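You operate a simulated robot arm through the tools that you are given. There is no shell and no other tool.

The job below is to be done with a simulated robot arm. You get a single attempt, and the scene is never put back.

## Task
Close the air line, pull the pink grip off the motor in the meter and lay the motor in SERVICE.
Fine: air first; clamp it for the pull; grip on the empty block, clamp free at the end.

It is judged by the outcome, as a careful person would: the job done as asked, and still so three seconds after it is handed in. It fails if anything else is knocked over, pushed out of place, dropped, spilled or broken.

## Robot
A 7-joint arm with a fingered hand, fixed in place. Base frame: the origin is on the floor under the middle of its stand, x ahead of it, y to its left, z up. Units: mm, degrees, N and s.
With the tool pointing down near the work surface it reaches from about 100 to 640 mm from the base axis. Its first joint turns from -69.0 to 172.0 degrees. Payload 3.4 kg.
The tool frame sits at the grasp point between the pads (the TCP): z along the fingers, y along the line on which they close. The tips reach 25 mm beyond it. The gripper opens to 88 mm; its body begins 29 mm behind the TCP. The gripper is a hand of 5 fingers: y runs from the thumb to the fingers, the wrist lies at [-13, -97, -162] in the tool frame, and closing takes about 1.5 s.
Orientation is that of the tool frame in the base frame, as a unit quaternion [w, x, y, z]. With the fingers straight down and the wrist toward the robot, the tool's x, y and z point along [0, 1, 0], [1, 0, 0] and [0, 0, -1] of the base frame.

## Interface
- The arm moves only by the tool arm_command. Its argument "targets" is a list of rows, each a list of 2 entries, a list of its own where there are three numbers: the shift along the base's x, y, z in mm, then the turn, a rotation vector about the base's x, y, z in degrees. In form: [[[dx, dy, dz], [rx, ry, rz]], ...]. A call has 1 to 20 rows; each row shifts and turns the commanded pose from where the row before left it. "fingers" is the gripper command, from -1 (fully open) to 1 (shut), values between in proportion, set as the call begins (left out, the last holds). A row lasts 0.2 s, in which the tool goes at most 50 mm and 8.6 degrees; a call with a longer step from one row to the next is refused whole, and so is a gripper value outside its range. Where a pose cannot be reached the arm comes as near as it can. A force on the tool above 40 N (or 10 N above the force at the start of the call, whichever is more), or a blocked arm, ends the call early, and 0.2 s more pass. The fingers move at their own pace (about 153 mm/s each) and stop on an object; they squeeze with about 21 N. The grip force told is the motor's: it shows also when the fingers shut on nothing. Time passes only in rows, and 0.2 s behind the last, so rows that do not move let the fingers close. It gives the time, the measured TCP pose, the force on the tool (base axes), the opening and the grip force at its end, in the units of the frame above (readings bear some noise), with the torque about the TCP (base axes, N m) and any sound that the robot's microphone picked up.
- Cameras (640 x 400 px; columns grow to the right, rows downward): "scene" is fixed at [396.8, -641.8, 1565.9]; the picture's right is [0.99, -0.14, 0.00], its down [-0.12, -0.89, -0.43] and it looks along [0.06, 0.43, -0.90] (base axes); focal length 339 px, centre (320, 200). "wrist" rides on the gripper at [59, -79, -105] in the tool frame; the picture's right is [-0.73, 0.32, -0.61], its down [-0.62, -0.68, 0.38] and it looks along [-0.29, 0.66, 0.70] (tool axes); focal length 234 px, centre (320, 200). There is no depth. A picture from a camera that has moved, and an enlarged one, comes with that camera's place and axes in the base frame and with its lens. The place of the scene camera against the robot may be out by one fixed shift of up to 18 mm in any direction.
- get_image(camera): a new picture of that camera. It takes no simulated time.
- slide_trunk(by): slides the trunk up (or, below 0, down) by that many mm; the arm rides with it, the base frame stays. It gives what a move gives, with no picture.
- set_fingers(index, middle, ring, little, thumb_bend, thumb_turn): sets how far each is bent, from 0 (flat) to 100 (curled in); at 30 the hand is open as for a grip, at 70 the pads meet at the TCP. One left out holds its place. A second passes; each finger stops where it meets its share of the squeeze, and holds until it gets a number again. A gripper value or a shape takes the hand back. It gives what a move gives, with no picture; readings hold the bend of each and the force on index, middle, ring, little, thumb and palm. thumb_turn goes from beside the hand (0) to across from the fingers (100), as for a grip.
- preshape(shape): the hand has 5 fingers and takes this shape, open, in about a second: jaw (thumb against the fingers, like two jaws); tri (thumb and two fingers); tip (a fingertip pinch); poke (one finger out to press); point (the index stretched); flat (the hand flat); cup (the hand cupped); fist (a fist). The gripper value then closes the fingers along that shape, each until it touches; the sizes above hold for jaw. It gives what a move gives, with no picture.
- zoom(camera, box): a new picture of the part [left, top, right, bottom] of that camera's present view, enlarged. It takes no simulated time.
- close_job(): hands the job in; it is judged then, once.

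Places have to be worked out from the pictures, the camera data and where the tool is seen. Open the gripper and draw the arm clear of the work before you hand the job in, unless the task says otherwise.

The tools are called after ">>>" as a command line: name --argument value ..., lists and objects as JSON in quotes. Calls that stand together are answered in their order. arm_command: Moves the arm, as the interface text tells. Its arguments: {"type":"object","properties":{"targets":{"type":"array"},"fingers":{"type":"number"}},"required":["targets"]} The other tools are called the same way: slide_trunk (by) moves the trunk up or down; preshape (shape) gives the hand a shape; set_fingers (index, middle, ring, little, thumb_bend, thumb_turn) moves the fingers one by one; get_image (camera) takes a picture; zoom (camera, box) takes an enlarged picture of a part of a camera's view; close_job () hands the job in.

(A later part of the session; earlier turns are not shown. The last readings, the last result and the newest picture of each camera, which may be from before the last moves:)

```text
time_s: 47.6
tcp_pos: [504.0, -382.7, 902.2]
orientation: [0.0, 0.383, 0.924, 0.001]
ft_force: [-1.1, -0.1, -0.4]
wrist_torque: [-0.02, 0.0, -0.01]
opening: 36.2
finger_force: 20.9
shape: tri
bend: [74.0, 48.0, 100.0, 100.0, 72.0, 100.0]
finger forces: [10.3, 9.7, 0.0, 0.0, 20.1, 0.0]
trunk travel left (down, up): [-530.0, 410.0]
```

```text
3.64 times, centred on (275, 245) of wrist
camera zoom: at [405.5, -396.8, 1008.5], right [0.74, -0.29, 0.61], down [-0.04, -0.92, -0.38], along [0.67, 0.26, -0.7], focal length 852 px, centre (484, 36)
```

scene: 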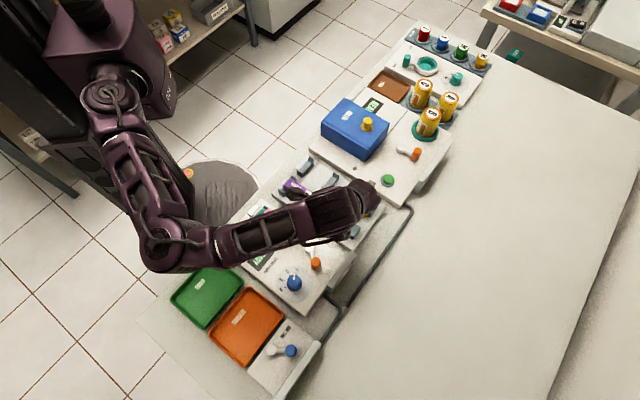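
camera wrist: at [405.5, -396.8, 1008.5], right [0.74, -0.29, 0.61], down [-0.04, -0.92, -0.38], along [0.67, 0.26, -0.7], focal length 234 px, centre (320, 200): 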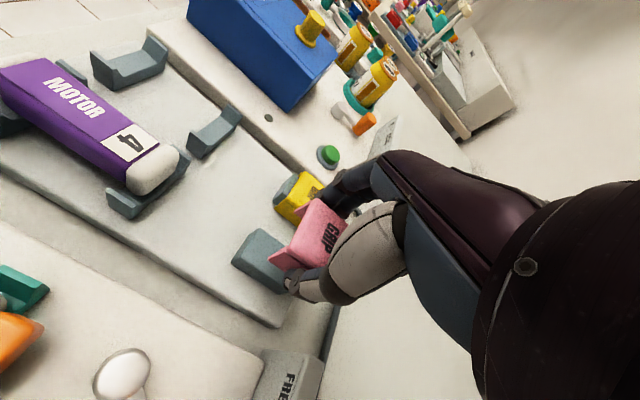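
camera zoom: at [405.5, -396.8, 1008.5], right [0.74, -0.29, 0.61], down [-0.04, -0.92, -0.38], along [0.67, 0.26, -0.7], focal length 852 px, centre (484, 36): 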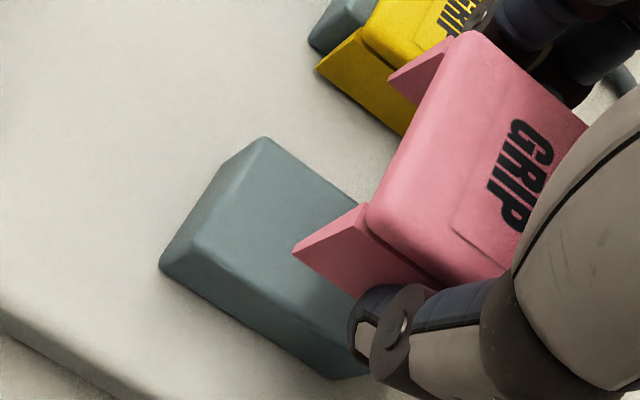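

The flared legs give a few mm of lead-in and the grip is about 1.5 mm left of centre. I correct this and lower to just above the block.

>>> arm_command --targets '[[[-1, -1, -10], [0, 0, 0]], [[0, 0, -10], [0, 0, 0]], [[0, 0, -8], [0, 0, 0]], [[0, 0, -6], [0, 0, 0]], [[0, 0, 0], [0, 0, 0]]]'

>>> zoom --camera "wrist" --box '[225, 180, 345, 300]'

```text
time_s: 48.8
tcp_pos: [500.0, -384.0, 868.3]
orientation: [0.0, 0.383, 0.924, 0.0]
ft_force: [-0.2, 0.1, -0.3]
wrist_torque: [0.0, -0.02, 0.03]
opening: 35.7
finger_force: 21.2
shape: tri
bend: [74.0, 48.0, 100.0, 100.0, 72.0, 100.0]
finger forces: [10.3, 9.8, 0.0, 0.1, 20.0, 0.0]
trunk travel left (down, up): [-530.0, 410.0]
```

```text
3.33 times, centred on (285, 240) of wrist
camera zoom: at [402.3, -398.2, 973.6], right [0.74, -0.29, 0.61], down [-0.04, -0.92, -0.38], along [0.67, 0.26, -0.7], focal length 781 px, centre (437, 67)
```

zoom: 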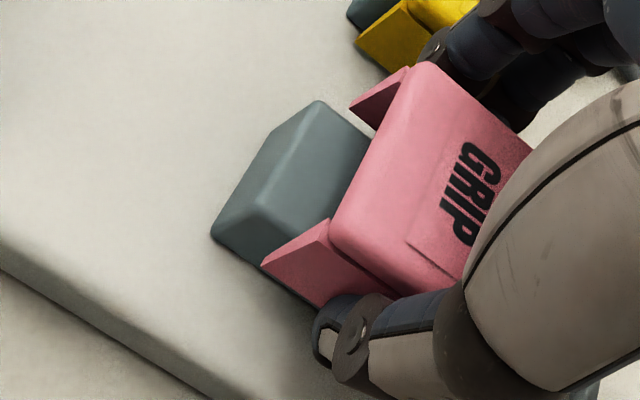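

The TCP ended about 2–3 mm to the right of where I want it relative to the block. I nudge it +2.2 mm in both x and y and recheck.

>>> arm_command --targets '[[[2.2, 2.2, 0], [0, 0, 0]], [[0, 0, 0], [0, 0, 0]], [[0, 0, 0], [0, 0, 0]]]'

>>> zoom --camera "wrist" --box '[225, 180, 345, 300]'

```text
time_s: 49.6
tcp_pos: [503.0, -380.4, 867.9]
orientation: [-0.001, 0.384, 0.923, -0.001]
ft_force: [0.3, -0.5, -0.1]
wrist_torque: [0.02, -0.02, -0.01]
opening: 35.8
finger_force: 21.0
shape: tri
bend: [74.0, 48.0, 100.0, 100.0, 72.0, 100.0]
finger forces: [10.2, 9.7, 0.1, 0.0, 20.0, 0.0]
trunk travel left (down, up): [-530.0, 410.0]
```

```text
3.33 times, centred on (285, 240) of wrist
camera zoom: at [404.5, -395.6, 973.3], right [0.74, -0.29, 0.61], down [-0.04, -0.92, -0.38], along [0.67, 0.26, -0.7], focal length 781 px, centre (437, 67)
```

zoom: 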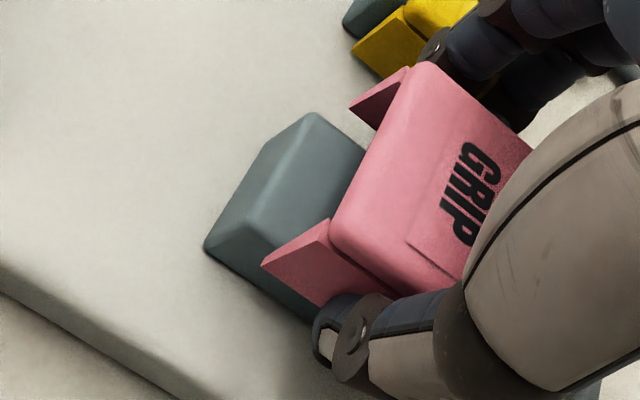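

Now the grip is centred over the block (walls u≈66–107, block 72–101). I lower slowly with force monitoring.

>>> arm_command --targets '[[[0, 0, -3], [0, 0, 0]], [[0, 0, -3], [0, 0, 0]], [[0, 0, -3], [0, 0, 0]], [[0, 0, -2], [0, 0, 0]], [[0, 0, 0], [0, 0, 0]]]'

>>> zoom --camera "wrist" --box '[225, 180, 345, 300]'

```text
time_s: 50.8
tcp_pos: [502.6, -381.2, 857.2]
orientation: [-0.001, 0.384, 0.923, 0.0]
ft_force: [0.3, -0.2, -0.7]
wrist_torque: [0.03, 0.02, 0.0]
opening: 36.2
finger_force: 21.4
shape: tri
bend: [74.0, 48.0, 100.0, 100.0, 72.0, 100.0]
finger forces: [10.4, 9.7, 0.0, 0.0, 20.0, 0.1]
trunk travel left (down, up): [-530.0, 410.0]
```

```text
3.33 times, centred on (285, 240) of wrist
camera zoom: at [404.5, -395.6, 962.9], right [0.74, -0.29, 0.61], down [-0.04, -0.92, -0.38], along [0.67, 0.26, -0.7], focal length 781 px, centre (437, 67)
```

zoom: 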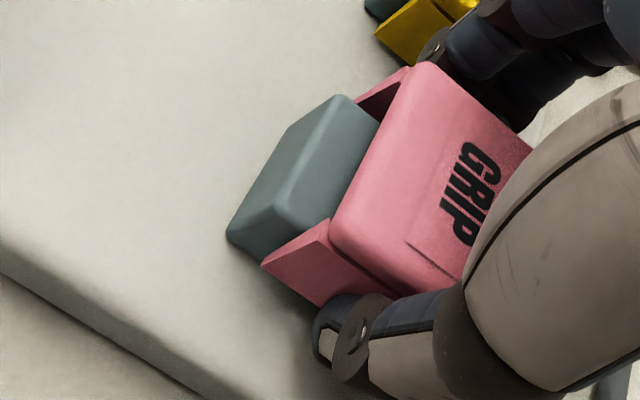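

The block is entering between the legs with no force. I continue lowering in small steps.

>>> arm_command --targets '[[[0, 0, -2], [0, 0, 0]], [[0, 0, -2], [0, 0, 0]], [[0, 0, -2], [0, 0, 0]], [[0, 0, -2], [0, 0, 0]], [[0, 0, 0], [0, 0, 0]]]'

>>> zoom --camera "wrist" --box '[225, 180, 345, 300]'

```text
time_s: 52.0
tcp_pos: [501.8, -380.7, 851.2]
orientation: [-0.001, 0.384, 0.924, 0.0]
ft_force: [-0.1, 0.8, -1.1]
wrist_torque: [0.0, 0.02, 0.03]
opening: 36.0
finger_force: 21.1
shape: tri
bend: [74.0, 48.0, 100.0, 100.0, 72.0, 100.0]
finger forces: [10.2, 9.7, 0.0, 0.0, 20.0, 0.0]
trunk travel left (down, up): [-530.0, 410.0]
```

```text
3.33 times, centred on (285, 240) of wrist
camera zoom: at [404.2, -395.2, 954.9], right [0.74, -0.29, 0.61], down [-0.04, -0.92, -0.38], along [0.67, 0.26, -0.7], focal length 781 px, centre (437, 67)
```

zoom: 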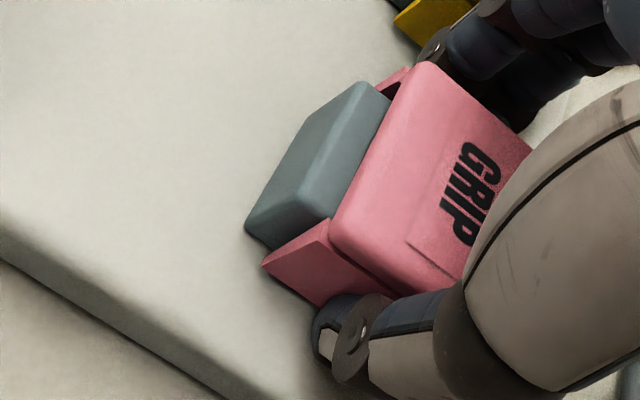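

It is nearly seated, with the block top just below the cap. I go down in 1 mm steps until contact is felt.

>>> arm_command --targets '[[[0, 0, -1], [0, 0, 0]], [[0, 0, -1], [0, 0, 0]], [[0, 0, -1], [0, 0, 0]], [[0, 0, 0], [0, 0, 0]]]'

>>> zoom --camera "wrist" --box '[225, 180, 345, 300]'

```text
time_s: 53.0
tcp_pos: [502.7, -379.8, 848.2]
orientation: [0.002, 0.384, 0.923, 0.001]
ft_force: [1.7, -0.5, 9.0]
wrist_torque: [-0.02, -0.03, -0.01]
opening: 35.9
finger_force: 21.4
shape: tri
bend: [74.0, 48.0, 100.0, 100.0, 72.0, 100.0]
finger forces: [10.8, 10.9, 0.0, 0.0, 21.0, 0.0]
trunk travel left (down, up): [-530.0, 410.0]
```

```text
3.33 times, centred on (285, 240) of wrist
camera zoom: at [403.9, -394.9, 953.4], right [0.74, -0.29, 0.61], down [-0.04, -0.92, -0.38], along [0.67, 0.26, -0.69], focal length 781 px, centre (437, 67)
```

zoom: 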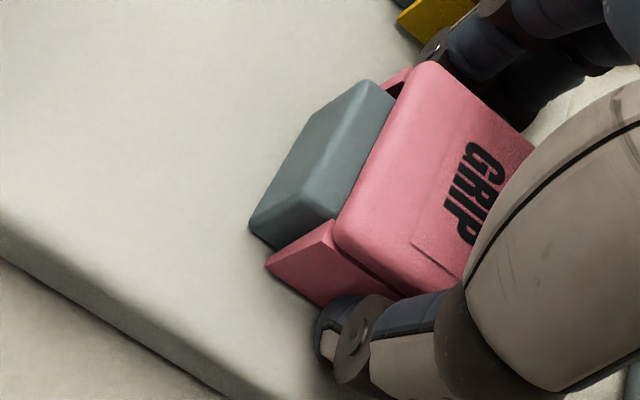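

9 N of upward force at z≈848 puts the cap's top near 845, matching the yellow grip's seat. I relieve the load by 1 mm and open only partly, to about 58 mm, so the fingers don't swing into the yellow grip.

>>> arm_command --targets '[[[0, 0, 1], [0, 0, 0]], [[0, 0, 0], [0, 0, 0]], [[0, 0, 0], [0, 0, 0]], [[0, 0, 0], [0, 0, 0]], [[0, 0, 0], [0, 0, 0]], [[0, 0, 0], [0, 0, 0]]]' --fingers -0.3

>>> zoom --camera "wrist" --box '[225, 150, 385, 310]'

```text
time_s: 54.4
tcp_pos: [503.4, -381.8, 848.6]
orientation: [0.0, 0.383, 0.924, 0.001]
ft_force: [-3.8, -2.6, -0.5]
wrist_torque: [-0.03, 0.0, -0.01]
opening: 54.7
finger_force: 0.0
shape: tri
bend: [73.0, 42.0, 99.0, 99.0, 62.0, 100.0]
finger forces: [0.1, 4.4, 0.0, 0.0, 0.0, 0.0]
trunk travel left (down, up): [-530.0, 410.0]
```

```text
2.50 times, centred on (305, 230) of wrist
camera zoom: at [403.8, -396.2, 953.3], right [0.74, -0.29, 0.61], down [-0.04, -0.92, -0.38], along [0.67, 0.26, -0.7], focal length 585 px, centre (358, 125)
```

zoom: 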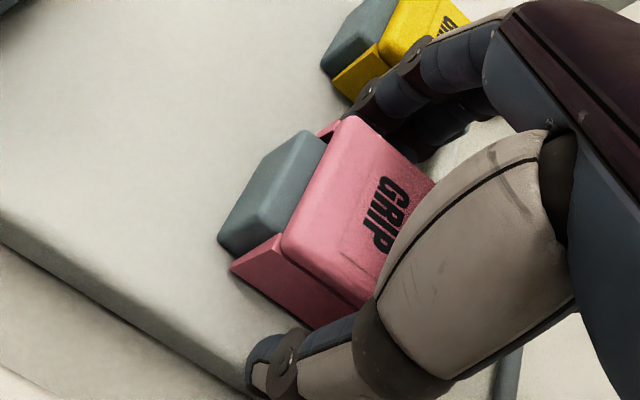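

The middle finger reads 4.4 N outward and the hand is pushed toward -u, so its back is probably touching the yellow grip. I close slightly to relieve it.

>>> arm_command --targets '[[[0, 0, 0], [0, 0, 0]], [[0, 0, 0], [0, 0, 0]], [[0, 0, 0], [0, 0, 0]]]' --fingers -0.1

>>> zoom --camera "wrist" --box '[255, 120, 375, 240]'

```text
time_s: 55.2
tcp_pos: [503.2, -381.9, 848.3]
orientation: [0.001, 0.384, 0.924, 0.001]
ft_force: [-0.7, -0.8, 1.3]
wrist_torque: [0.04, -0.04, 0.01]
opening: 48.0
finger_force: 0.0
shape: tri
bend: [74.0, 44.0, 99.0, 99.0, 67.0, 100.0]
finger forces: [0.1, 1.9, 0.0, 0.0, 0.1, 0.0]
trunk travel left (down, up): [-530.0, 410.0]
```

```text
3.33 times, centred on (315, 180) of wrist
camera zoom: at [404.1, -395.7, 953.4], right [0.74, -0.29, 0.61], down [-0.04, -0.92, -0.38], along [0.67, 0.26, -0.7], focal length 781 px, centre (337, 267)
```

zoom: 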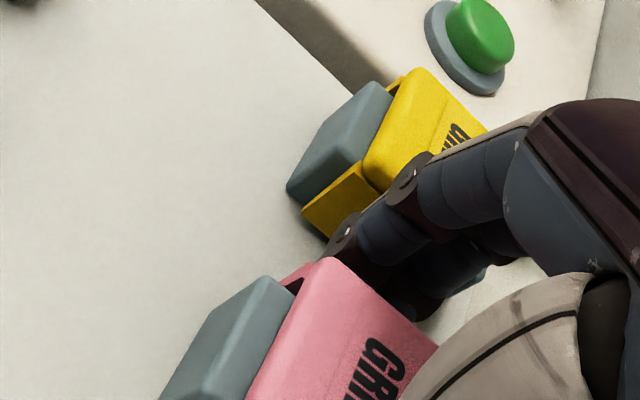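

The load dropped. I zoom in on the index and middle fingers beside the pink and yellow grips to see what touches.

>>> zoom --camera "wrist" --box '[295, 140, 365, 220]'

>>> zoom --camera "scene" --box '[330, 170, 400, 240]'

```text
5.00 times, centred on (330, 180) of wrist
camera zoom: at [404.1, -395.7, 953.4], right [0.74, -0.29, 0.61], down [-0.04, -0.92, -0.38], along [0.67, 0.26, -0.7], focal length 1171 px, centre (270, 300)
```

zoom: 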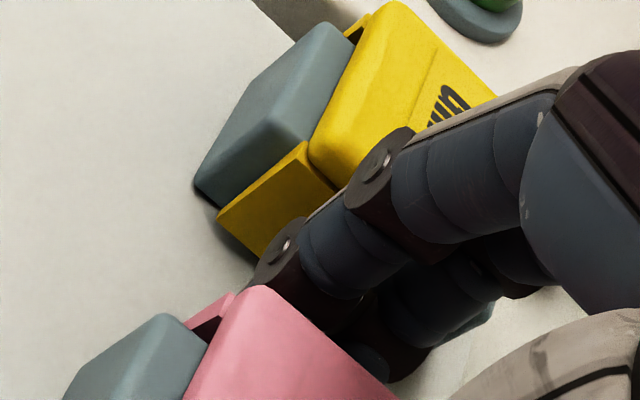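

```text
5.71 times, centred on (365, 205) of scene
camera zoom: at [396.8, -641.8, 1565.9], right [0.99, -0.14, 0.0], down [-0.12, -0.89, -0.43], along [0.06, 0.43, -0.9], focal length 1936 px, centre (63, 171)
```

zoom: 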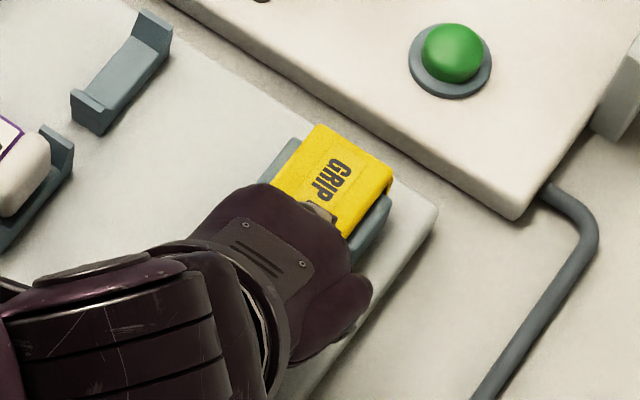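

The middle finger's knuckle overlaps the yellow cap's edge at about u=140. I close to about 42 mm opening so it clears the yellow one while still loose on the pink one, then check.

>>> arm_command --targets '[[[0, 0, 0], [0, 0, 0]], [[0, 0, 0], [0, 0, 0]], [[0, 0, 0], [0, 0, 0]]]' --fingers 0.04

>>> zoom --camera "wrist" --box '[225, 130, 375, 290]'

```text
time_s: 56.0
tcp_pos: [503.1, -381.5, 848.9]
orientation: [0.0, 0.384, 0.924, 0.0]
ft_force: [-0.5, 0.7, 0.6]
wrist_torque: [-0.05, -0.02, -0.02]
opening: 42.7
finger_force: 0.0
shape: tri
bend: [74.0, 45.0, 99.0, 99.0, 70.0, 100.0]
finger forces: [0.1, 0.1, 0.1, 0.0, 0.0, 0.0]
trunk travel left (down, up): [-530.0, 410.0]
```

```text
2.50 times, centred on (300, 210) of wrist
camera zoom: at [404.4, -395.6, 953.2], right [0.74, -0.29, 0.61], down [-0.04, -0.92, -0.38], along [0.67, 0.26, -0.7], focal length 585 px, centre (370, 175)
```

zoom: 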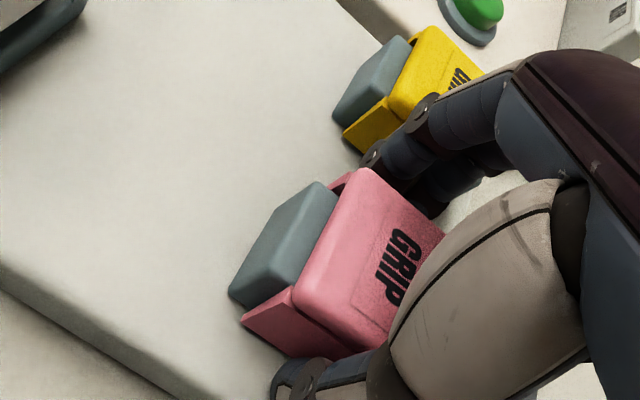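

All finger forces are zero now. I lift slowly and check that the pink grip stays on the block.

>>> arm_command --targets '[[[0, 0, 2], [0, 0, 0]], [[0, 0, 2], [0, 0, 0]], [[0, 0, 3], [0, 0, 0]], [[0, 0, 3], [0, 0, 0]], [[0, 0, 0], [0, 0, 0]]]'

>>> zoom --camera "wrist" --box '[225, 130, 375, 290]'

```text
time_s: 57.2
tcp_pos: [503.9, -381.2, 857.7]
orientation: [0.0, 0.384, 0.923, 0.0]
ft_force: [0.4, 0.8, -0.2]
wrist_torque: [-0.01, -0.06, 0.02]
opening: 42.6
finger_force: 0.1
shape: tri
bend: [74.0, 45.0, 99.0, 99.0, 70.0, 100.0]
finger forces: [0.1, 0.0, 0.0, 0.1, 0.1, 0.0]
trunk travel left (down, up): [-530.0, 410.0]
```

```text
2.50 times, centred on (300, 210) of wrist
camera zoom: at [404.9, -395.7, 963.2], right [0.74, -0.29, 0.61], down [-0.04, -0.92, -0.38], along [0.67, 0.26, -0.7], focal length 585 px, centre (370, 175)
```

zoom: 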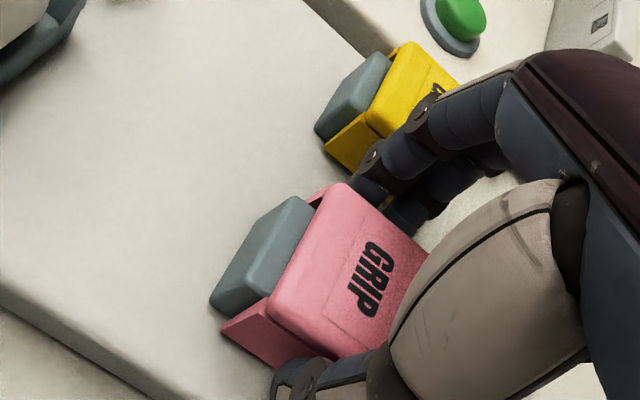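

The pink grip stays put on the block as the hand rises. I keep lifting clear and then inspect the seat.

>>> arm_command --targets '[[[0, 0, 6], [0, 0, 0]], [[0, 0, 10], [0, 0, 0]], [[0, 0, 15], [0, 0, 0]], [[0, 0, 25], [0, 0, 0]], [[-10, 0, 30], [0, 0, 0]], [[-20, 0, 20], [0, 0, 0]], [[-20, 0, 0], [0, 0, 0]], [[0, 0, 0], [0, 0, 0]]]'

>>> get_image --camera "wrist"

>>> zoom --camera "wrist" --box '[200, 160, 380, 310]'

>>> zoom --camera "scene" --box '[290, 160, 420, 270]'

```text
time_s: 59.0
tcp_pos: [453.2, -380.9, 961.4]
orientation: [0.0, 0.383, 0.924, 0.0]
ft_force: [-0.4, -1.0, -0.3]
wrist_torque: [0.0, 0.0, 0.0]
opening: 42.8
finger_force: 0.1
shape: tri
bend: [74.0, 45.0, 99.0, 99.0, 70.0, 100.0]
finger forces: [0.1, 0.1, 0.0, 0.1, 0.0, 0.0]
trunk travel left (down, up): [-530.0, 410.0]
```

```text
taken
camera wrist: at [354.8, -394.7, 1067.8], right [0.74, -0.29, 0.61], down [-0.04, -0.92, -0.38], along [0.67, 0.26, -0.7], focal length 234 px, centre (320, 200)
```

wrist: 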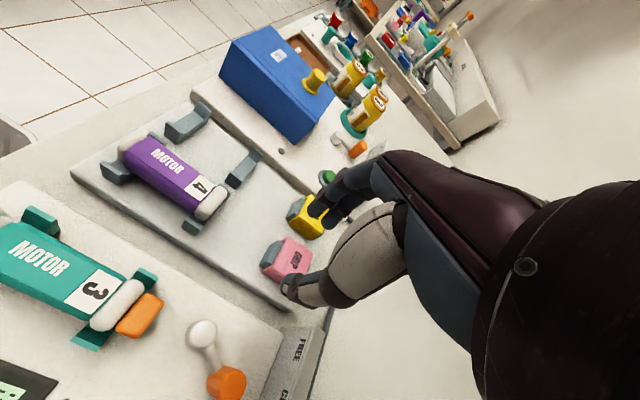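

```text
2.67 times, centred on (290, 235) of wrist
camera zoom: at [354.8, -394.7, 1067.8], right [0.74, -0.29, 0.61], down [-0.04, -0.92, -0.38], along [0.67, 0.26, -0.7], focal length 624 px, centre (400, 107)
```

zoom: 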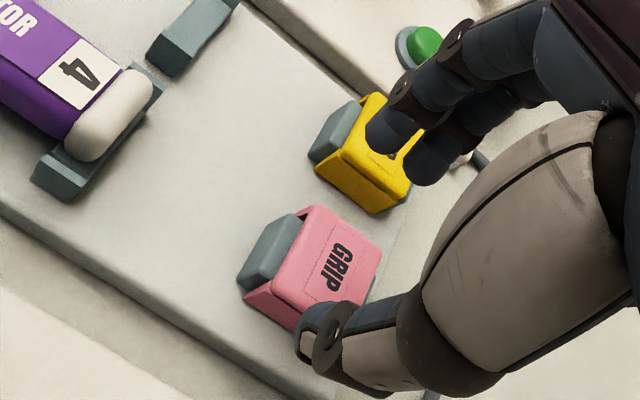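

```text
3.64 times, centred on (355, 215) of scene
camera zoom: at [396.8, -641.8, 1565.9], right [0.99, -0.14, 0.0], down [-0.12, -0.89, -0.43], along [0.06, 0.43, -0.9], focal length 1232 px, centre (193, 146)
```

zoom: 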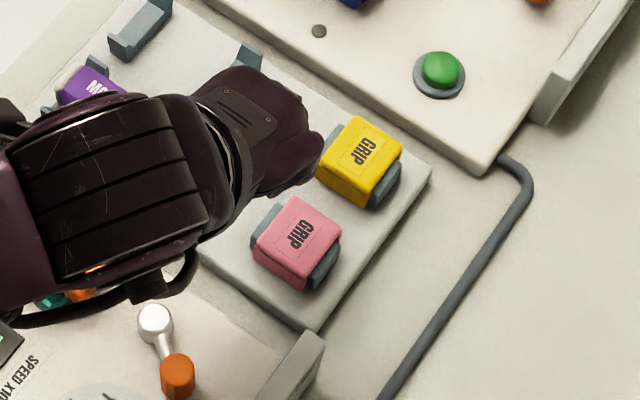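

The pink grip sits on its block just like the yellow one. Next I free the clamp: I rotate back to yaw -45°, re-form the index pointer, and hover behind the clamp knob on its -x side.

>>> arm_command --targets '[[[-10, -3, 4], [0, 0, -8.2]], [[-10, -3, 4], [0, 0, -8.2]], [[-10, -3, 4], [0, 0, -8.2]], [[-10, -3, 4], [0, 0, -8.2]], [[-10, -3, 0], [0, 0, -8.2]], [[-10, -3, 0], [0, 0, -8.2]], [[-10, -3, 0], [0, 0, -8.2]], [[-10, -3, 0], [0, 0, -8.2]], [[-10, -4, 0], [0, 0, -8.2]], [[-11, -4, 0], [0, 0, -8.2]], [[-10.5, -3.5, 0], [0, 0, -8]], [[0, 0, 0], [0, 0, 0]], [[0, 0, 0], [0, 0, 0]]]'

>>> set_fingers --index 25 --middle 100 --ring 100 --little 100 --thumb_bend 100 --thumb_turn 100

>>> get_image --camera "wrist"

>>> zoom --camera "scene" --box '[220, 160, 380, 300]'

```text
time_s: 61.8
tcp_pos: [341.6, -416.5, 980.6]
orientation: [0.0, 0.924, 0.382, 0.001]
ft_force: [0.1, 0.0, 0.5]
wrist_torque: [-0.01, 0.02, -0.02]
opening: 42.7
finger_force: 0.0
shape: tri
bend: [74.0, 45.0, 99.0, 99.0, 70.0, 100.0]
finger forces: [0.0, 0.0, 0.0, 0.0, 0.1, 0.0]
trunk travel left (down, up): [-530.0, 410.0]
```

```text
time_s: 62.8
tcp_pos: [341.1, -416.8, 981.1]
orientation: [0.0, 0.924, 0.382, 0.0]
ft_force: [-0.3, 0.1, -0.2]
wrist_torque: [-0.04, 0.03, 0.0]
opening: 22.6
finger_force: 0.0
shape: fingers
bend: [25.0, 100.0, 100.0, 100.0, 99.0, 100.0]
finger forces: [0.0, 0.1, 0.1, 0.0, 0.0, 0.0]
trunk travel left (down, up): [-530.0, 410.0]
```

```text
taken
camera wrist: at [325.6, -319.6, 1086.1], right [-0.29, -0.74, 0.61], down [-0.92, 0.04, -0.38], along [0.26, -0.67, -0.7], focal length 234 px, centre (320, 200)
```

wrist: 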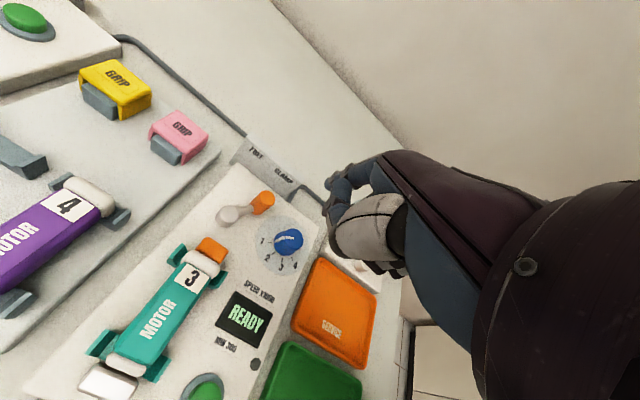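

```text
2.86 times, centred on (300, 230) of scene
camera zoom: at [396.8, -641.8, 1565.9], right [0.99, -0.14, 0.0], down [-0.12, -0.89, -0.43], along [0.06, 0.43, -0.9], focal length 968 px, centre (377, 114)
```

zoom: 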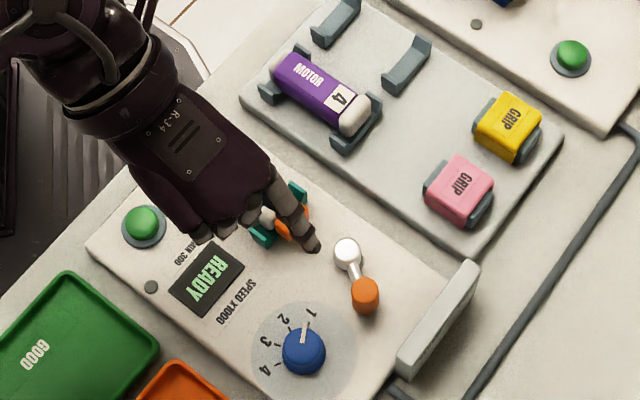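

The fingertip is well placed. I bend the index to 32 so its tip is the lowest part, then descend toward the lever height in two stages.

>>> set_fingers --index 33

>>> arm_command --targets '[[[0, 0, -25], [0, 0, 0]], [[0, 0, -25], [0, 0, 0]], [[0, 0, -20], [0, 0, 0]], [[0, 0, -10], [0, 0, 0]], [[0, 0, 0], [0, 0, 0]], [[0, 0, 0], [0, 0, 0]]]'

>>> zoom --camera "scene" --box '[250, 190, 350, 290]'

>>> get_image --camera "wrist"

```text
time_s: 63.8
tcp_pos: [341.7, -416.7, 980.3]
orientation: [0.0, 0.924, 0.382, -0.001]
ft_force: [-0.4, 1.2, -0.5]
wrist_torque: [0.02, 0.01, -0.02]
opening: 20.5
finger_force: 0.1
shape: fingers
bend: [29.0, 100.0, 100.0, 100.0, 99.0, 100.0]
finger forces: [0.0, 0.0, 0.1, 0.0, 0.0, 0.0]
trunk travel left (down, up): [-530.0, 410.0]
```

```text
time_s: 65.2
tcp_pos: [341.5, -416.9, 899.6]
orientation: [0.0, 0.924, 0.382, 0.0]
ft_force: [-0.3, -0.6, 0.4]
wrist_torque: [-0.01, 0.01, 0.01]
opening: 20.1
finger_force: 0.0
shape: fingers
bend: [29.0, 100.0, 100.0, 100.0, 99.0, 100.0]
finger forces: [0.0, 0.1, 0.0, 0.0, 0.1, 0.0]
trunk travel left (down, up): [-530.0, 410.0]
```

```text
4.00 times, centred on (300, 240) of scene
camera zoom: at [396.8, -641.8, 1565.9], right [0.99, -0.14, 0.0], down [-0.12, -0.89, -0.43], along [0.06, 0.43, -0.9], focal length 1355 px, centre (400, 40)
```

zoom: 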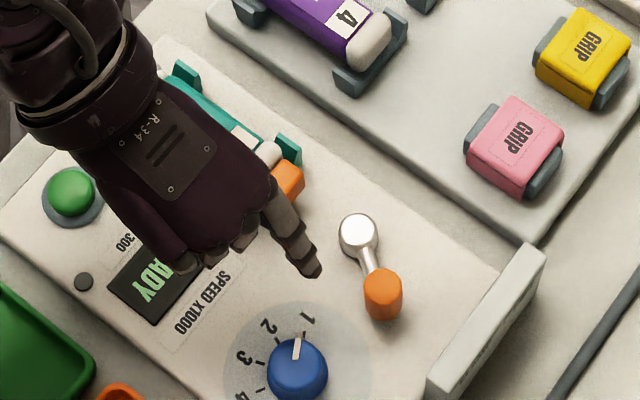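

```text
taken
camera wrist: at [326.8, -319.7, 1005.5], right [-0.29, -0.74, 0.61], down [-0.92, 0.04, -0.38], along [0.26, -0.67, -0.7], focal length 234 px, centre (320, 200)
```

wrist: 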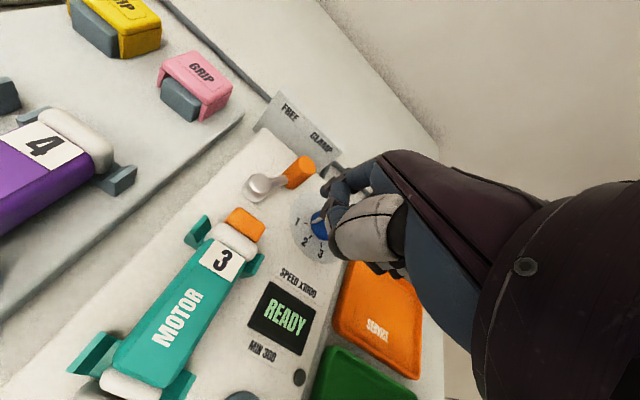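

The tip is at about (384,-449) with the knob at (421,-452), and nothing is in the way. I descend the remaining 32 mm.

>>> arm_command --targets '[[[0, 0, -10], [0, 0, 0]], [[0, 0, -10], [0, 0, 0]], [[0, 0, -7], [0, 0, 0]], [[0, 0, -5], [0, 0, 0]], [[0, 0, 0], [0, 0, 0]]]'

>>> zoom --camera "scene" --box '[250, 190, 350, 290]'

>>> zoom --camera "wrist" --box '[200, 130, 400, 330]'

```text
time_s: 66.4
tcp_pos: [343.5, -417.0, 867.8]
orientation: [-0.001, 0.924, 0.381, 0.0]
ft_force: [0.4, -0.3, -0.8]
wrist_torque: [0.0, 0.01, 0.01]
opening: 20.2
finger_force: 0.1
shape: fingers
bend: [29.0, 100.0, 100.0, 100.0, 99.0, 100.0]
finger forces: [0.0, 0.0, 0.1, 0.0, 0.1, 0.1]
trunk travel left (down, up): [-530.0, 410.0]
```

```text
4.00 times, centred on (300, 240) of scene
camera zoom: at [396.8, -641.8, 1565.9], right [0.99, -0.14, 0.0], down [-0.12, -0.89, -0.43], along [0.06, 0.43, -0.9], focal length 1355 px, centre (400, 40)
```

zoom: 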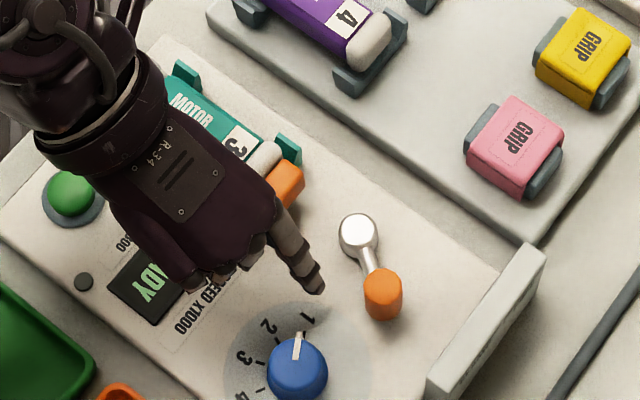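

```text
2.00 times, centred on (300, 230) of wrist
camera zoom: at [326.8, -319.3, 972.8], right [-0.29, -0.74, 0.61], down [-0.92, 0.04, -0.38], along [0.26, -0.67, -0.7], focal length 468 px, centre (360, 140)
```

zoom: 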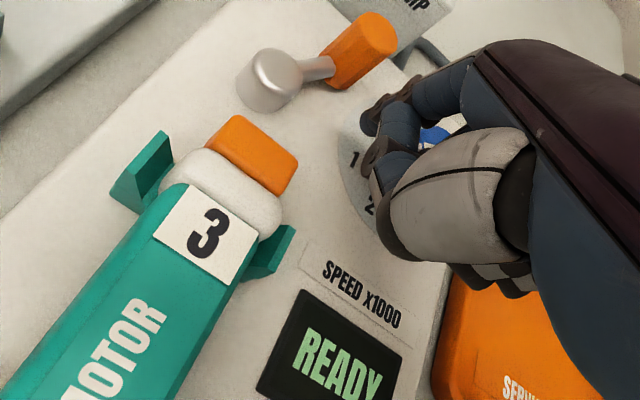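

No contact yet; the knob is about 37 mm ahead in +x. I push along the arc toward FREE.

>>> arm_command --targets '[[[9.3, -4, 0], [0, 0, 0]], [[8, -3, 0], [0, 0, 0]], [[6, -1, 0], [0, 0, 0]], [[5.5, -0.5, 0], [0, 0, 0]], [[5, 0.7, 0], [0, 0, 0]], [[4.8, 0.8, 0], [0, 0, 0]], [[4.6, 1.6, 0], [0, 0, 0]], [[4.6, 2, 0], [0, 0, 0]], [[0, 0, 0], [0, 0, 0]]]'

>>> zoom --camera "scene" --box '[250, 190, 350, 290]'

```text
time_s: 68.4
tcp_pos: [389.3, -419.1, 867.9]
orientation: [0.0, 0.924, 0.382, 0.0]
ft_force: [-0.1, -0.5, 0.7]
wrist_torque: [-0.03, 0.03, 0.01]
opening: 20.0
finger_force: 0.7
shape: fingers
bend: [31.0, 100.0, 100.0, 100.0, 99.0, 100.0]
finger forces: [0.6, 0.1, 0.0, 0.0, 0.0, 0.0]
trunk travel left (down, up): [-530.0, 410.0]
```

```text
4.00 times, centred on (300, 240) of scene
camera zoom: at [396.8, -641.8, 1565.9], right [0.99, -0.14, 0.0], down [-0.12, -0.89, -0.43], along [0.06, 0.43, -0.9], focal length 1355 px, centre (400, 40)
```

zoom: 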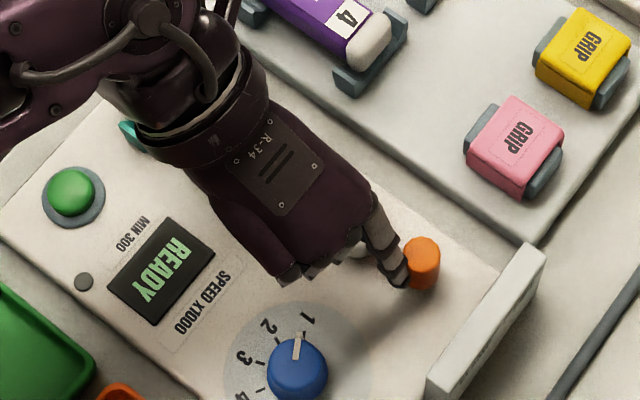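

The knob is moving toward FREE with hardly any force. I finish the arc, ending mostly in +y.

>>> arm_command --targets '[[[4, 3, 0], [0, 0, 0]], [[3.9, 3, 0], [0, 0, 0]], [[2.5, 3.1, 0], [0, 0, 0]], [[2.5, 3.1, 0], [0, 0, 0]], [[0.8, 3, 0], [0, 0, 0]], [[0.3, 3, 0], [0, 0, 0]], [[0, 0, 0], [0, 0, 0]]]'

>>> zoom --camera "scene" --box '[250, 190, 350, 290]'

```text
time_s: 70.0
tcp_pos: [404.2, -403.1, 868.1]
orientation: [0.0, 0.924, 0.381, 0.001]
ft_force: [-1.8, -4.7, 0.0]
wrist_torque: [-0.05, 0.03, -0.23]
opening: 20.6
finger_force: 2.3
shape: fingers
bend: [29.0, 100.0, 100.0, 100.0, 99.0, 100.0]
finger forces: [5.4, 0.1, 0.0, 0.0, 0.0, 0.1]
trunk travel left (down, up): [-530.0, 410.0]
```

```text
4.00 times, centred on (300, 240) of scene
camera zoom: at [396.8, -641.8, 1565.9], right [0.99, -0.14, 0.0], down [-0.12, -0.89, -0.43], along [0.06, 0.43, -0.9], focal length 1355 px, centre (400, 40)
```

zoom: 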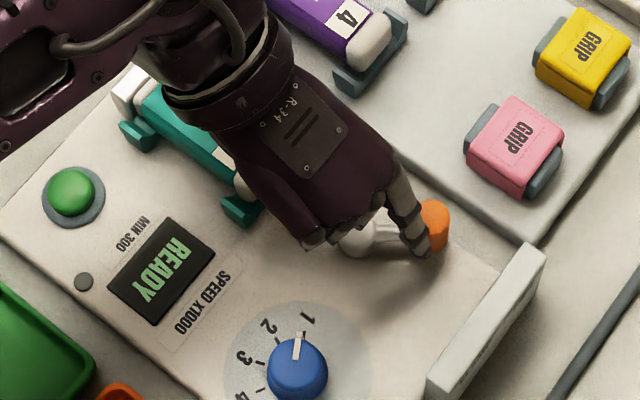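

The knob is back at its original FREE position and meets its stop at about 5 N. I back off, lift, and look.

>>> arm_command --targets '[[[-1, -4, 0], [0, 0, 0]], [[-3, -5, 0], [0, 0, 0]], [[-4, -4, 3], [0, 0, 0]], [[-4, -2, 12], [0, 0, 0]], [[-4, 0, 25], [0, 0, 0]], [[-10, 0, 35], [0, 0, 0]], [[-15, 0, 35], [0, 0, 0]], [[-20, 0, 10], [0, 0, 0]], [[0, 0, 0], [0, 0, 0]]]'

>>> zoom --camera "scene" --box '[230, 170, 380, 290]'

>>> get_image --camera "wrist"

```text
time_s: 72.0
tcp_pos: [341.4, -416.6, 990.1]
orientation: [0.0, 0.924, 0.382, 0.0]
ft_force: [0.5, 0.2, 0.3]
wrist_torque: [-0.03, 0.0, 0.0]
opening: 20.2
finger_force: 0.0
shape: fingers
bend: [30.0, 100.0, 100.0, 100.0, 99.0, 100.0]
finger forces: [0.0, 0.0, 0.0, 0.0, 0.0, 0.0]
trunk travel left (down, up): [-530.0, 410.0]
```

```text
3.33 times, centred on (305, 230) of scene
camera zoom: at [396.8, -641.8, 1565.9], right [0.99, -0.14, 0.0], down [-0.12, -0.89, -0.43], along [0.06, 0.43, -0.9], focal length 1129 px, centre (370, 100)
```

zoom: 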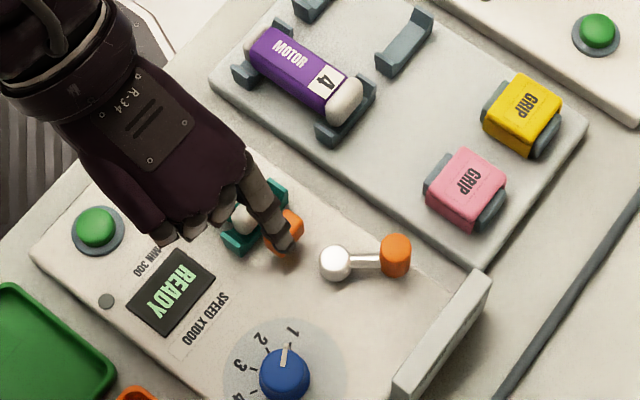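

```text
taken
camera wrist: at [326.6, -319.6, 1094.0], right [-0.29, -0.74, 0.61], down [-0.92, 0.04, -0.38], along [0.26, -0.67, -0.7], focal length 234 px, centre (320, 200)
```

wrist: 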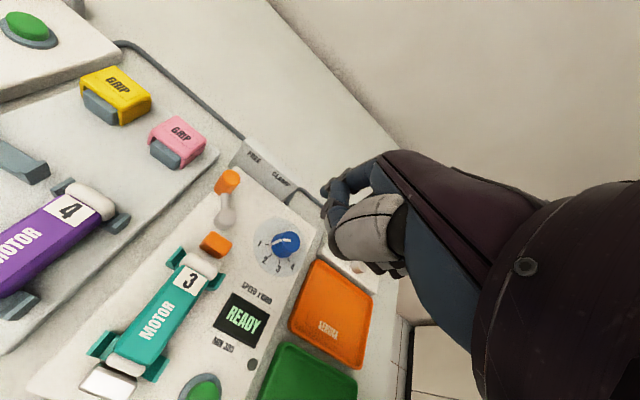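

The clamp is FREE and the pad has backed off the motor. Now for the motor: I rotate the hand back to yaw +45°, open in "tri", and hover above the middle of motor 3.

>>> arm_command --targets '[[[-1, 6, 0], [0, 0, 8.2]], [[-1, 6, 0], [0, 0, 8.2]], [[-1, 6, 0], [0, 0, 8.2]], [[-1, 6, 0], [0, 0, 8.2]], [[-1, 6, 0], [0, 0, 8.2]], [[-1, 6, 0], [0, 0, 8.2]], [[-1, 6, 0], [0, 0, 8.2]], [[-1, 6, 0], [0, 0, 8.2]], [[-1, 6, 0], [0, 0, 8.2]], [[-1, 6, 0], [0, 0, 8.2]], [[-1, 6.5, 0], [0, 0, 8]], [[0, 0, 0], [0, 0, 0]], [[0, 0, 0], [0, 0, 0]]]'

>>> preshape --shape "tri"

>>> get_image --camera "wrist"

>>> zoom --camera "wrist" --box '[170, 150, 350, 330]'

```text
time_s: 74.8
tcp_pos: [332.3, -350.4, 987.9]
orientation: [0.0, 0.382, 0.924, 0.0]
ft_force: [0.3, -0.9, 0.0]
wrist_torque: [-0.01, 0.01, 0.03]
opening: 20.2
finger_force: 0.1
shape: fingers
bend: [30.0, 100.0, 100.0, 100.0, 99.0, 100.0]
finger forces: [0.1, 0.1, 0.0, 0.0, 0.0, 0.1]
trunk travel left (down, up): [-530.0, 410.0]
```

```text
time_s: 75.7
tcp_pos: [331.3, -350.9, 988.6]
orientation: [0.0, 0.384, 0.923, 0.0]
ft_force: [0.4, -0.1, 0.2]
wrist_torque: [-0.01, -0.04, 0.0]
opening: 87.8
finger_force: 0.2
shape: tri
bend: [30.0, 30.0, 99.0, 99.0, 30.0, 98.0]
finger forces: [0.0, 0.0, 0.0, 0.0, 0.0, 0.1]
trunk travel left (down, up): [-530.0, 410.0]
```

```text
taken
camera wrist: at [233.0, -364.4, 1093.1], right [0.74, -0.29, 0.61], down [-0.04, -0.92, -0.38], along [0.67, 0.26, -0.7], focal length 234 px, centre (320, 200)
```

wrist: 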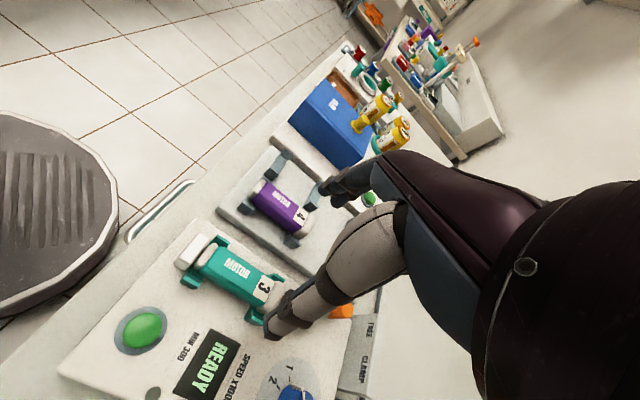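

```text
2.22 times, centred on (260, 240) of wrist
camera zoom: at [233.0, -364.4, 1093.1], right [0.74, -0.29, 0.61], down [-0.04, -0.92, -0.38], along [0.67, 0.26, -0.7], focal length 520 px, centre (453, 111)
```

zoom: 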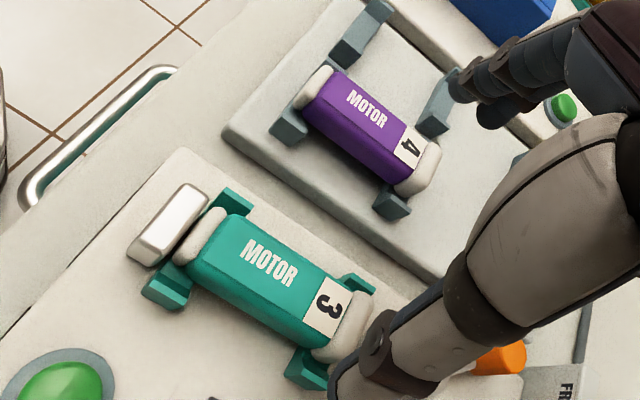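

Motor 3's axis is at u≈-15.3 and its body is centred around (328,-349.5), top z≈851. I align over it and descend in two stages with the jaws open.

>>> arm_command --targets '[[[-3, 0.5, -20], [0, 0, 0]], [[0, 0, -25], [0, 0, 0]], [[0, 0, -25], [0, 0, 0]], [[0, 0, -18], [0, 0, 0]], [[0, 0, 0], [0, 0, 0]], [[0, 0, 0], [0, 0, 0]]]'

>>> zoom --camera "wrist" --box '[170, 150, 390, 350]'

```text
time_s: 77.1
tcp_pos: [328.7, -349.9, 900.9]
orientation: [0.0, 0.384, 0.923, 0.001]
ft_force: [-0.1, 1.1, 0.4]
wrist_torque: [-0.02, -0.04, 0.02]
opening: 87.6
finger_force: 0.0
shape: tri
bend: [30.0, 30.0, 99.0, 99.0, 30.0, 98.0]
finger forces: [0.0, 0.0, 0.0, 0.0, 0.0, 0.0]
trunk travel left (down, up): [-530.0, 410.0]
```

```text
2.00 times, centred on (280, 250) of wrist
camera zoom: at [229.9, -365.1, 1005.2], right [0.74, -0.29, 0.61], down [-0.04, -0.92, -0.38], along [0.67, 0.26, -0.7], focal length 468 px, centre (400, 100)
```

zoom: 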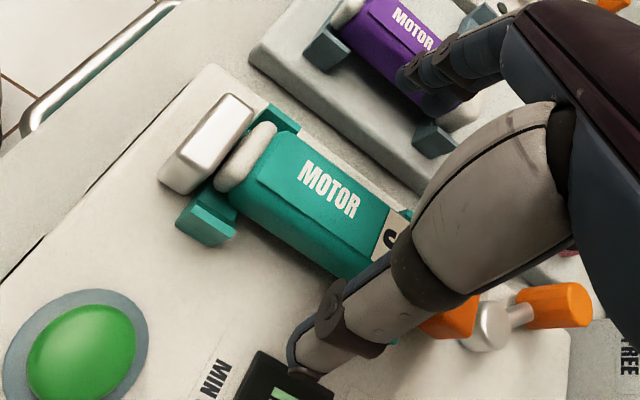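

The hand is within about 1.5 mm of the motor's axis. I correct and descend to z≈854.

>>> arm_command --targets '[[[0.9, 0.9, -15], [0, 0, 0]], [[0, 0, -14], [0, 0, 0]], [[0, 0, -10], [0, 0, 0]], [[0, 0, -8], [0, 0, 0]], [[0, 0, 0], [0, 0, 0]]]'

>>> zoom --camera "wrist" --box '[190, 140, 410, 340]'

>>> zoom --camera "scene" --box '[220, 160, 340, 270]'

```text
time_s: 78.3
tcp_pos: [328.6, -348.5, 851.6]
orientation: [-0.001, 0.383, 0.924, 0.0]
ft_force: [0.6, -0.3, -0.1]
wrist_torque: [-0.02, 0.02, 0.0]
opening: 87.8
finger_force: 0.1
shape: tri
bend: [30.0, 30.0, 99.0, 99.0, 30.0, 98.0]
finger forces: [0.1, 0.1, 0.1, 0.1, 0.1, 0.0]
trunk travel left (down, up): [-530.0, 410.0]
```

```text
2.00 times, centred on (300, 240) of wrist
camera zoom: at [230.6, -363.6, 957.3], right [0.74, -0.29, 0.61], down [-0.04, -0.92, -0.38], along [0.67, 0.26, -0.7], focal length 468 px, centre (360, 120)
```

zoom: 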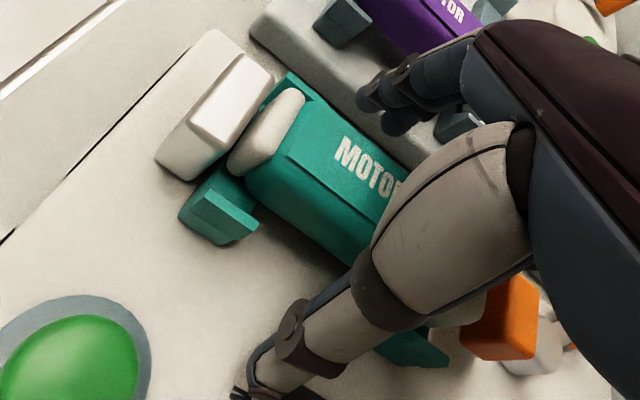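

```text
3.64 times, centred on (280, 215) of scene
camera zoom: at [396.8, -641.8, 1565.9], right [0.99, -0.14, 0.0], down [-0.12, -0.89, -0.43], along [0.06, 0.43, -0.9], focal length 1232 px, centre (466, 146)
```

zoom: 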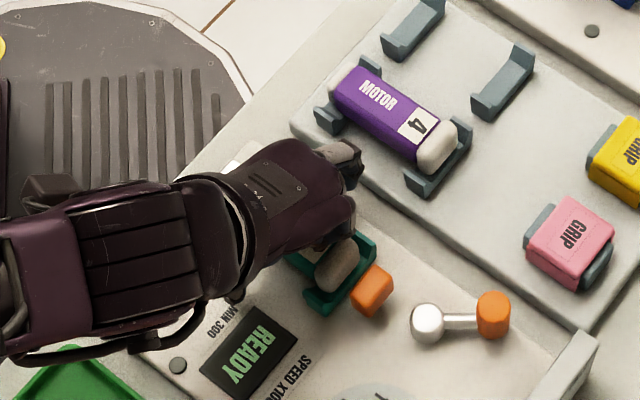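

No contact and well aligned at z≈852. I close the hand on the motor body.

>>> arm_command --targets '[[[0, 0, 0], [0, 0, 0]], [[0, 0, 0], [0, 0, 0]], [[0, 0, 0], [0, 0, 0]], [[0, 0, 0], [0, 0, 0]], [[0, 0, 0], [0, 0, 0]], [[0, 0, 0], [0, 0, 0]], [[0, 0, 0], [0, 0, 0]], [[0, 0, 0], [0, 0, 0]], [[0, 0, 0], [0, 0, 0]]]' --fingers 1

>>> zoom --camera "wrist" --box '[190, 140, 410, 340]'

```text
time_s: 80.3
tcp_pos: [329.2, -349.1, 852.2]
orientation: [0.001, 0.383, 0.924, -0.001]
ft_force: [-0.2, 0.2, -0.4]
wrist_torque: [0.0, -0.02, -0.01]
opening: 24.7
finger_force: 20.7
shape: tri
bend: [74.0, 55.0, 100.0, 100.0, 74.0, 100.0]
finger forces: [9.7, 9.2, 0.1, 0.1, 18.8, 0.0]
trunk travel left (down, up): [-530.0, 410.0]
```

```text
2.00 times, centred on (300, 240) of wrist
camera zoom: at [230.7, -363.6, 957.4], right [0.74, -0.29, 0.61], down [-0.04, -0.92, -0.38], along [0.67, 0.26, -0.7], focal length 468 px, centre (360, 120)
```

zoom: 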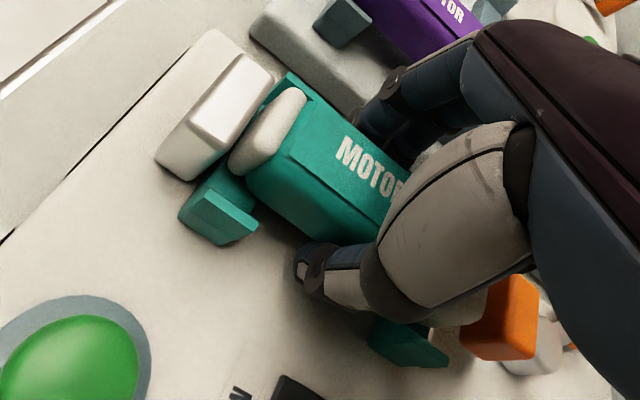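

The grip is firm and balanced (about 19 N each side). I lift slowly first and check.

>>> arm_command --targets '[[[0, 0, 2], [0, 0, 0]], [[0, 0, 3], [0, 0, 0]], [[0, 0, 5], [0, 0, 0]], [[0, 0, 5], [0, 0, 0]], [[0, 0, 0], [0, 0, 0]]]'

>>> zoom --camera "wrist" --box '[190, 140, 410, 340]'

>>> zoom --camera "scene" --box '[220, 160, 340, 270]'

```text
time_s: 81.5
tcp_pos: [330.0, -349.4, 870.2]
orientation: [0.0, 0.384, 0.923, 0.0]
ft_force: [0.4, -0.3, 0.9]
wrist_torque: [-0.01, -0.02, -0.01]
opening: 24.5
finger_force: 20.9
shape: tri
bend: [74.0, 55.0, 100.0, 100.0, 74.0, 100.0]
finger forces: [9.7, 9.3, 0.1, 0.0, 18.8, 0.0]
trunk travel left (down, up): [-530.0, 410.0]
```

```text
2.00 times, centred on (300, 240) of wrist
camera zoom: at [230.9, -363.7, 973.3], right [0.74, -0.29, 0.61], down [-0.04, -0.92, -0.38], along [0.67, 0.26, -0.7], focal length 468 px, centre (360, 120)
```

zoom: 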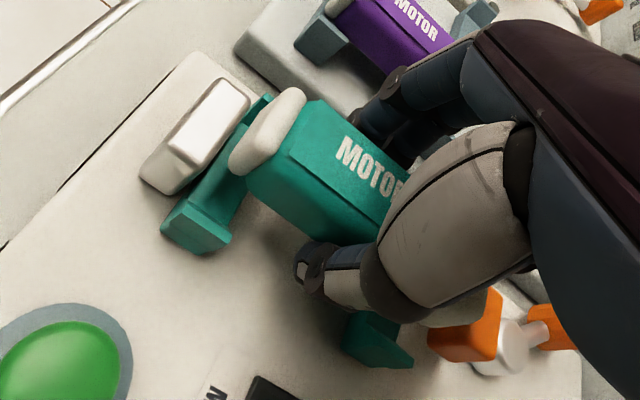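

```text
3.64 times, centred on (280, 215) of scene
camera zoom: at [396.8, -641.8, 1565.9], right [0.99, -0.14, 0.0], down [-0.12, -0.89, -0.43], along [0.06, 0.43, -0.9], focal length 1232 px, centre (466, 146)
```

zoom: 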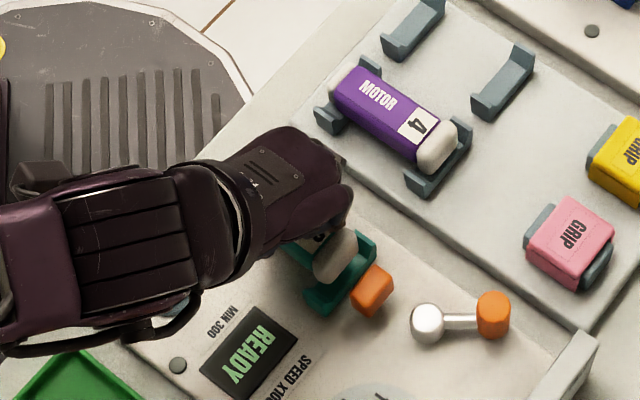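

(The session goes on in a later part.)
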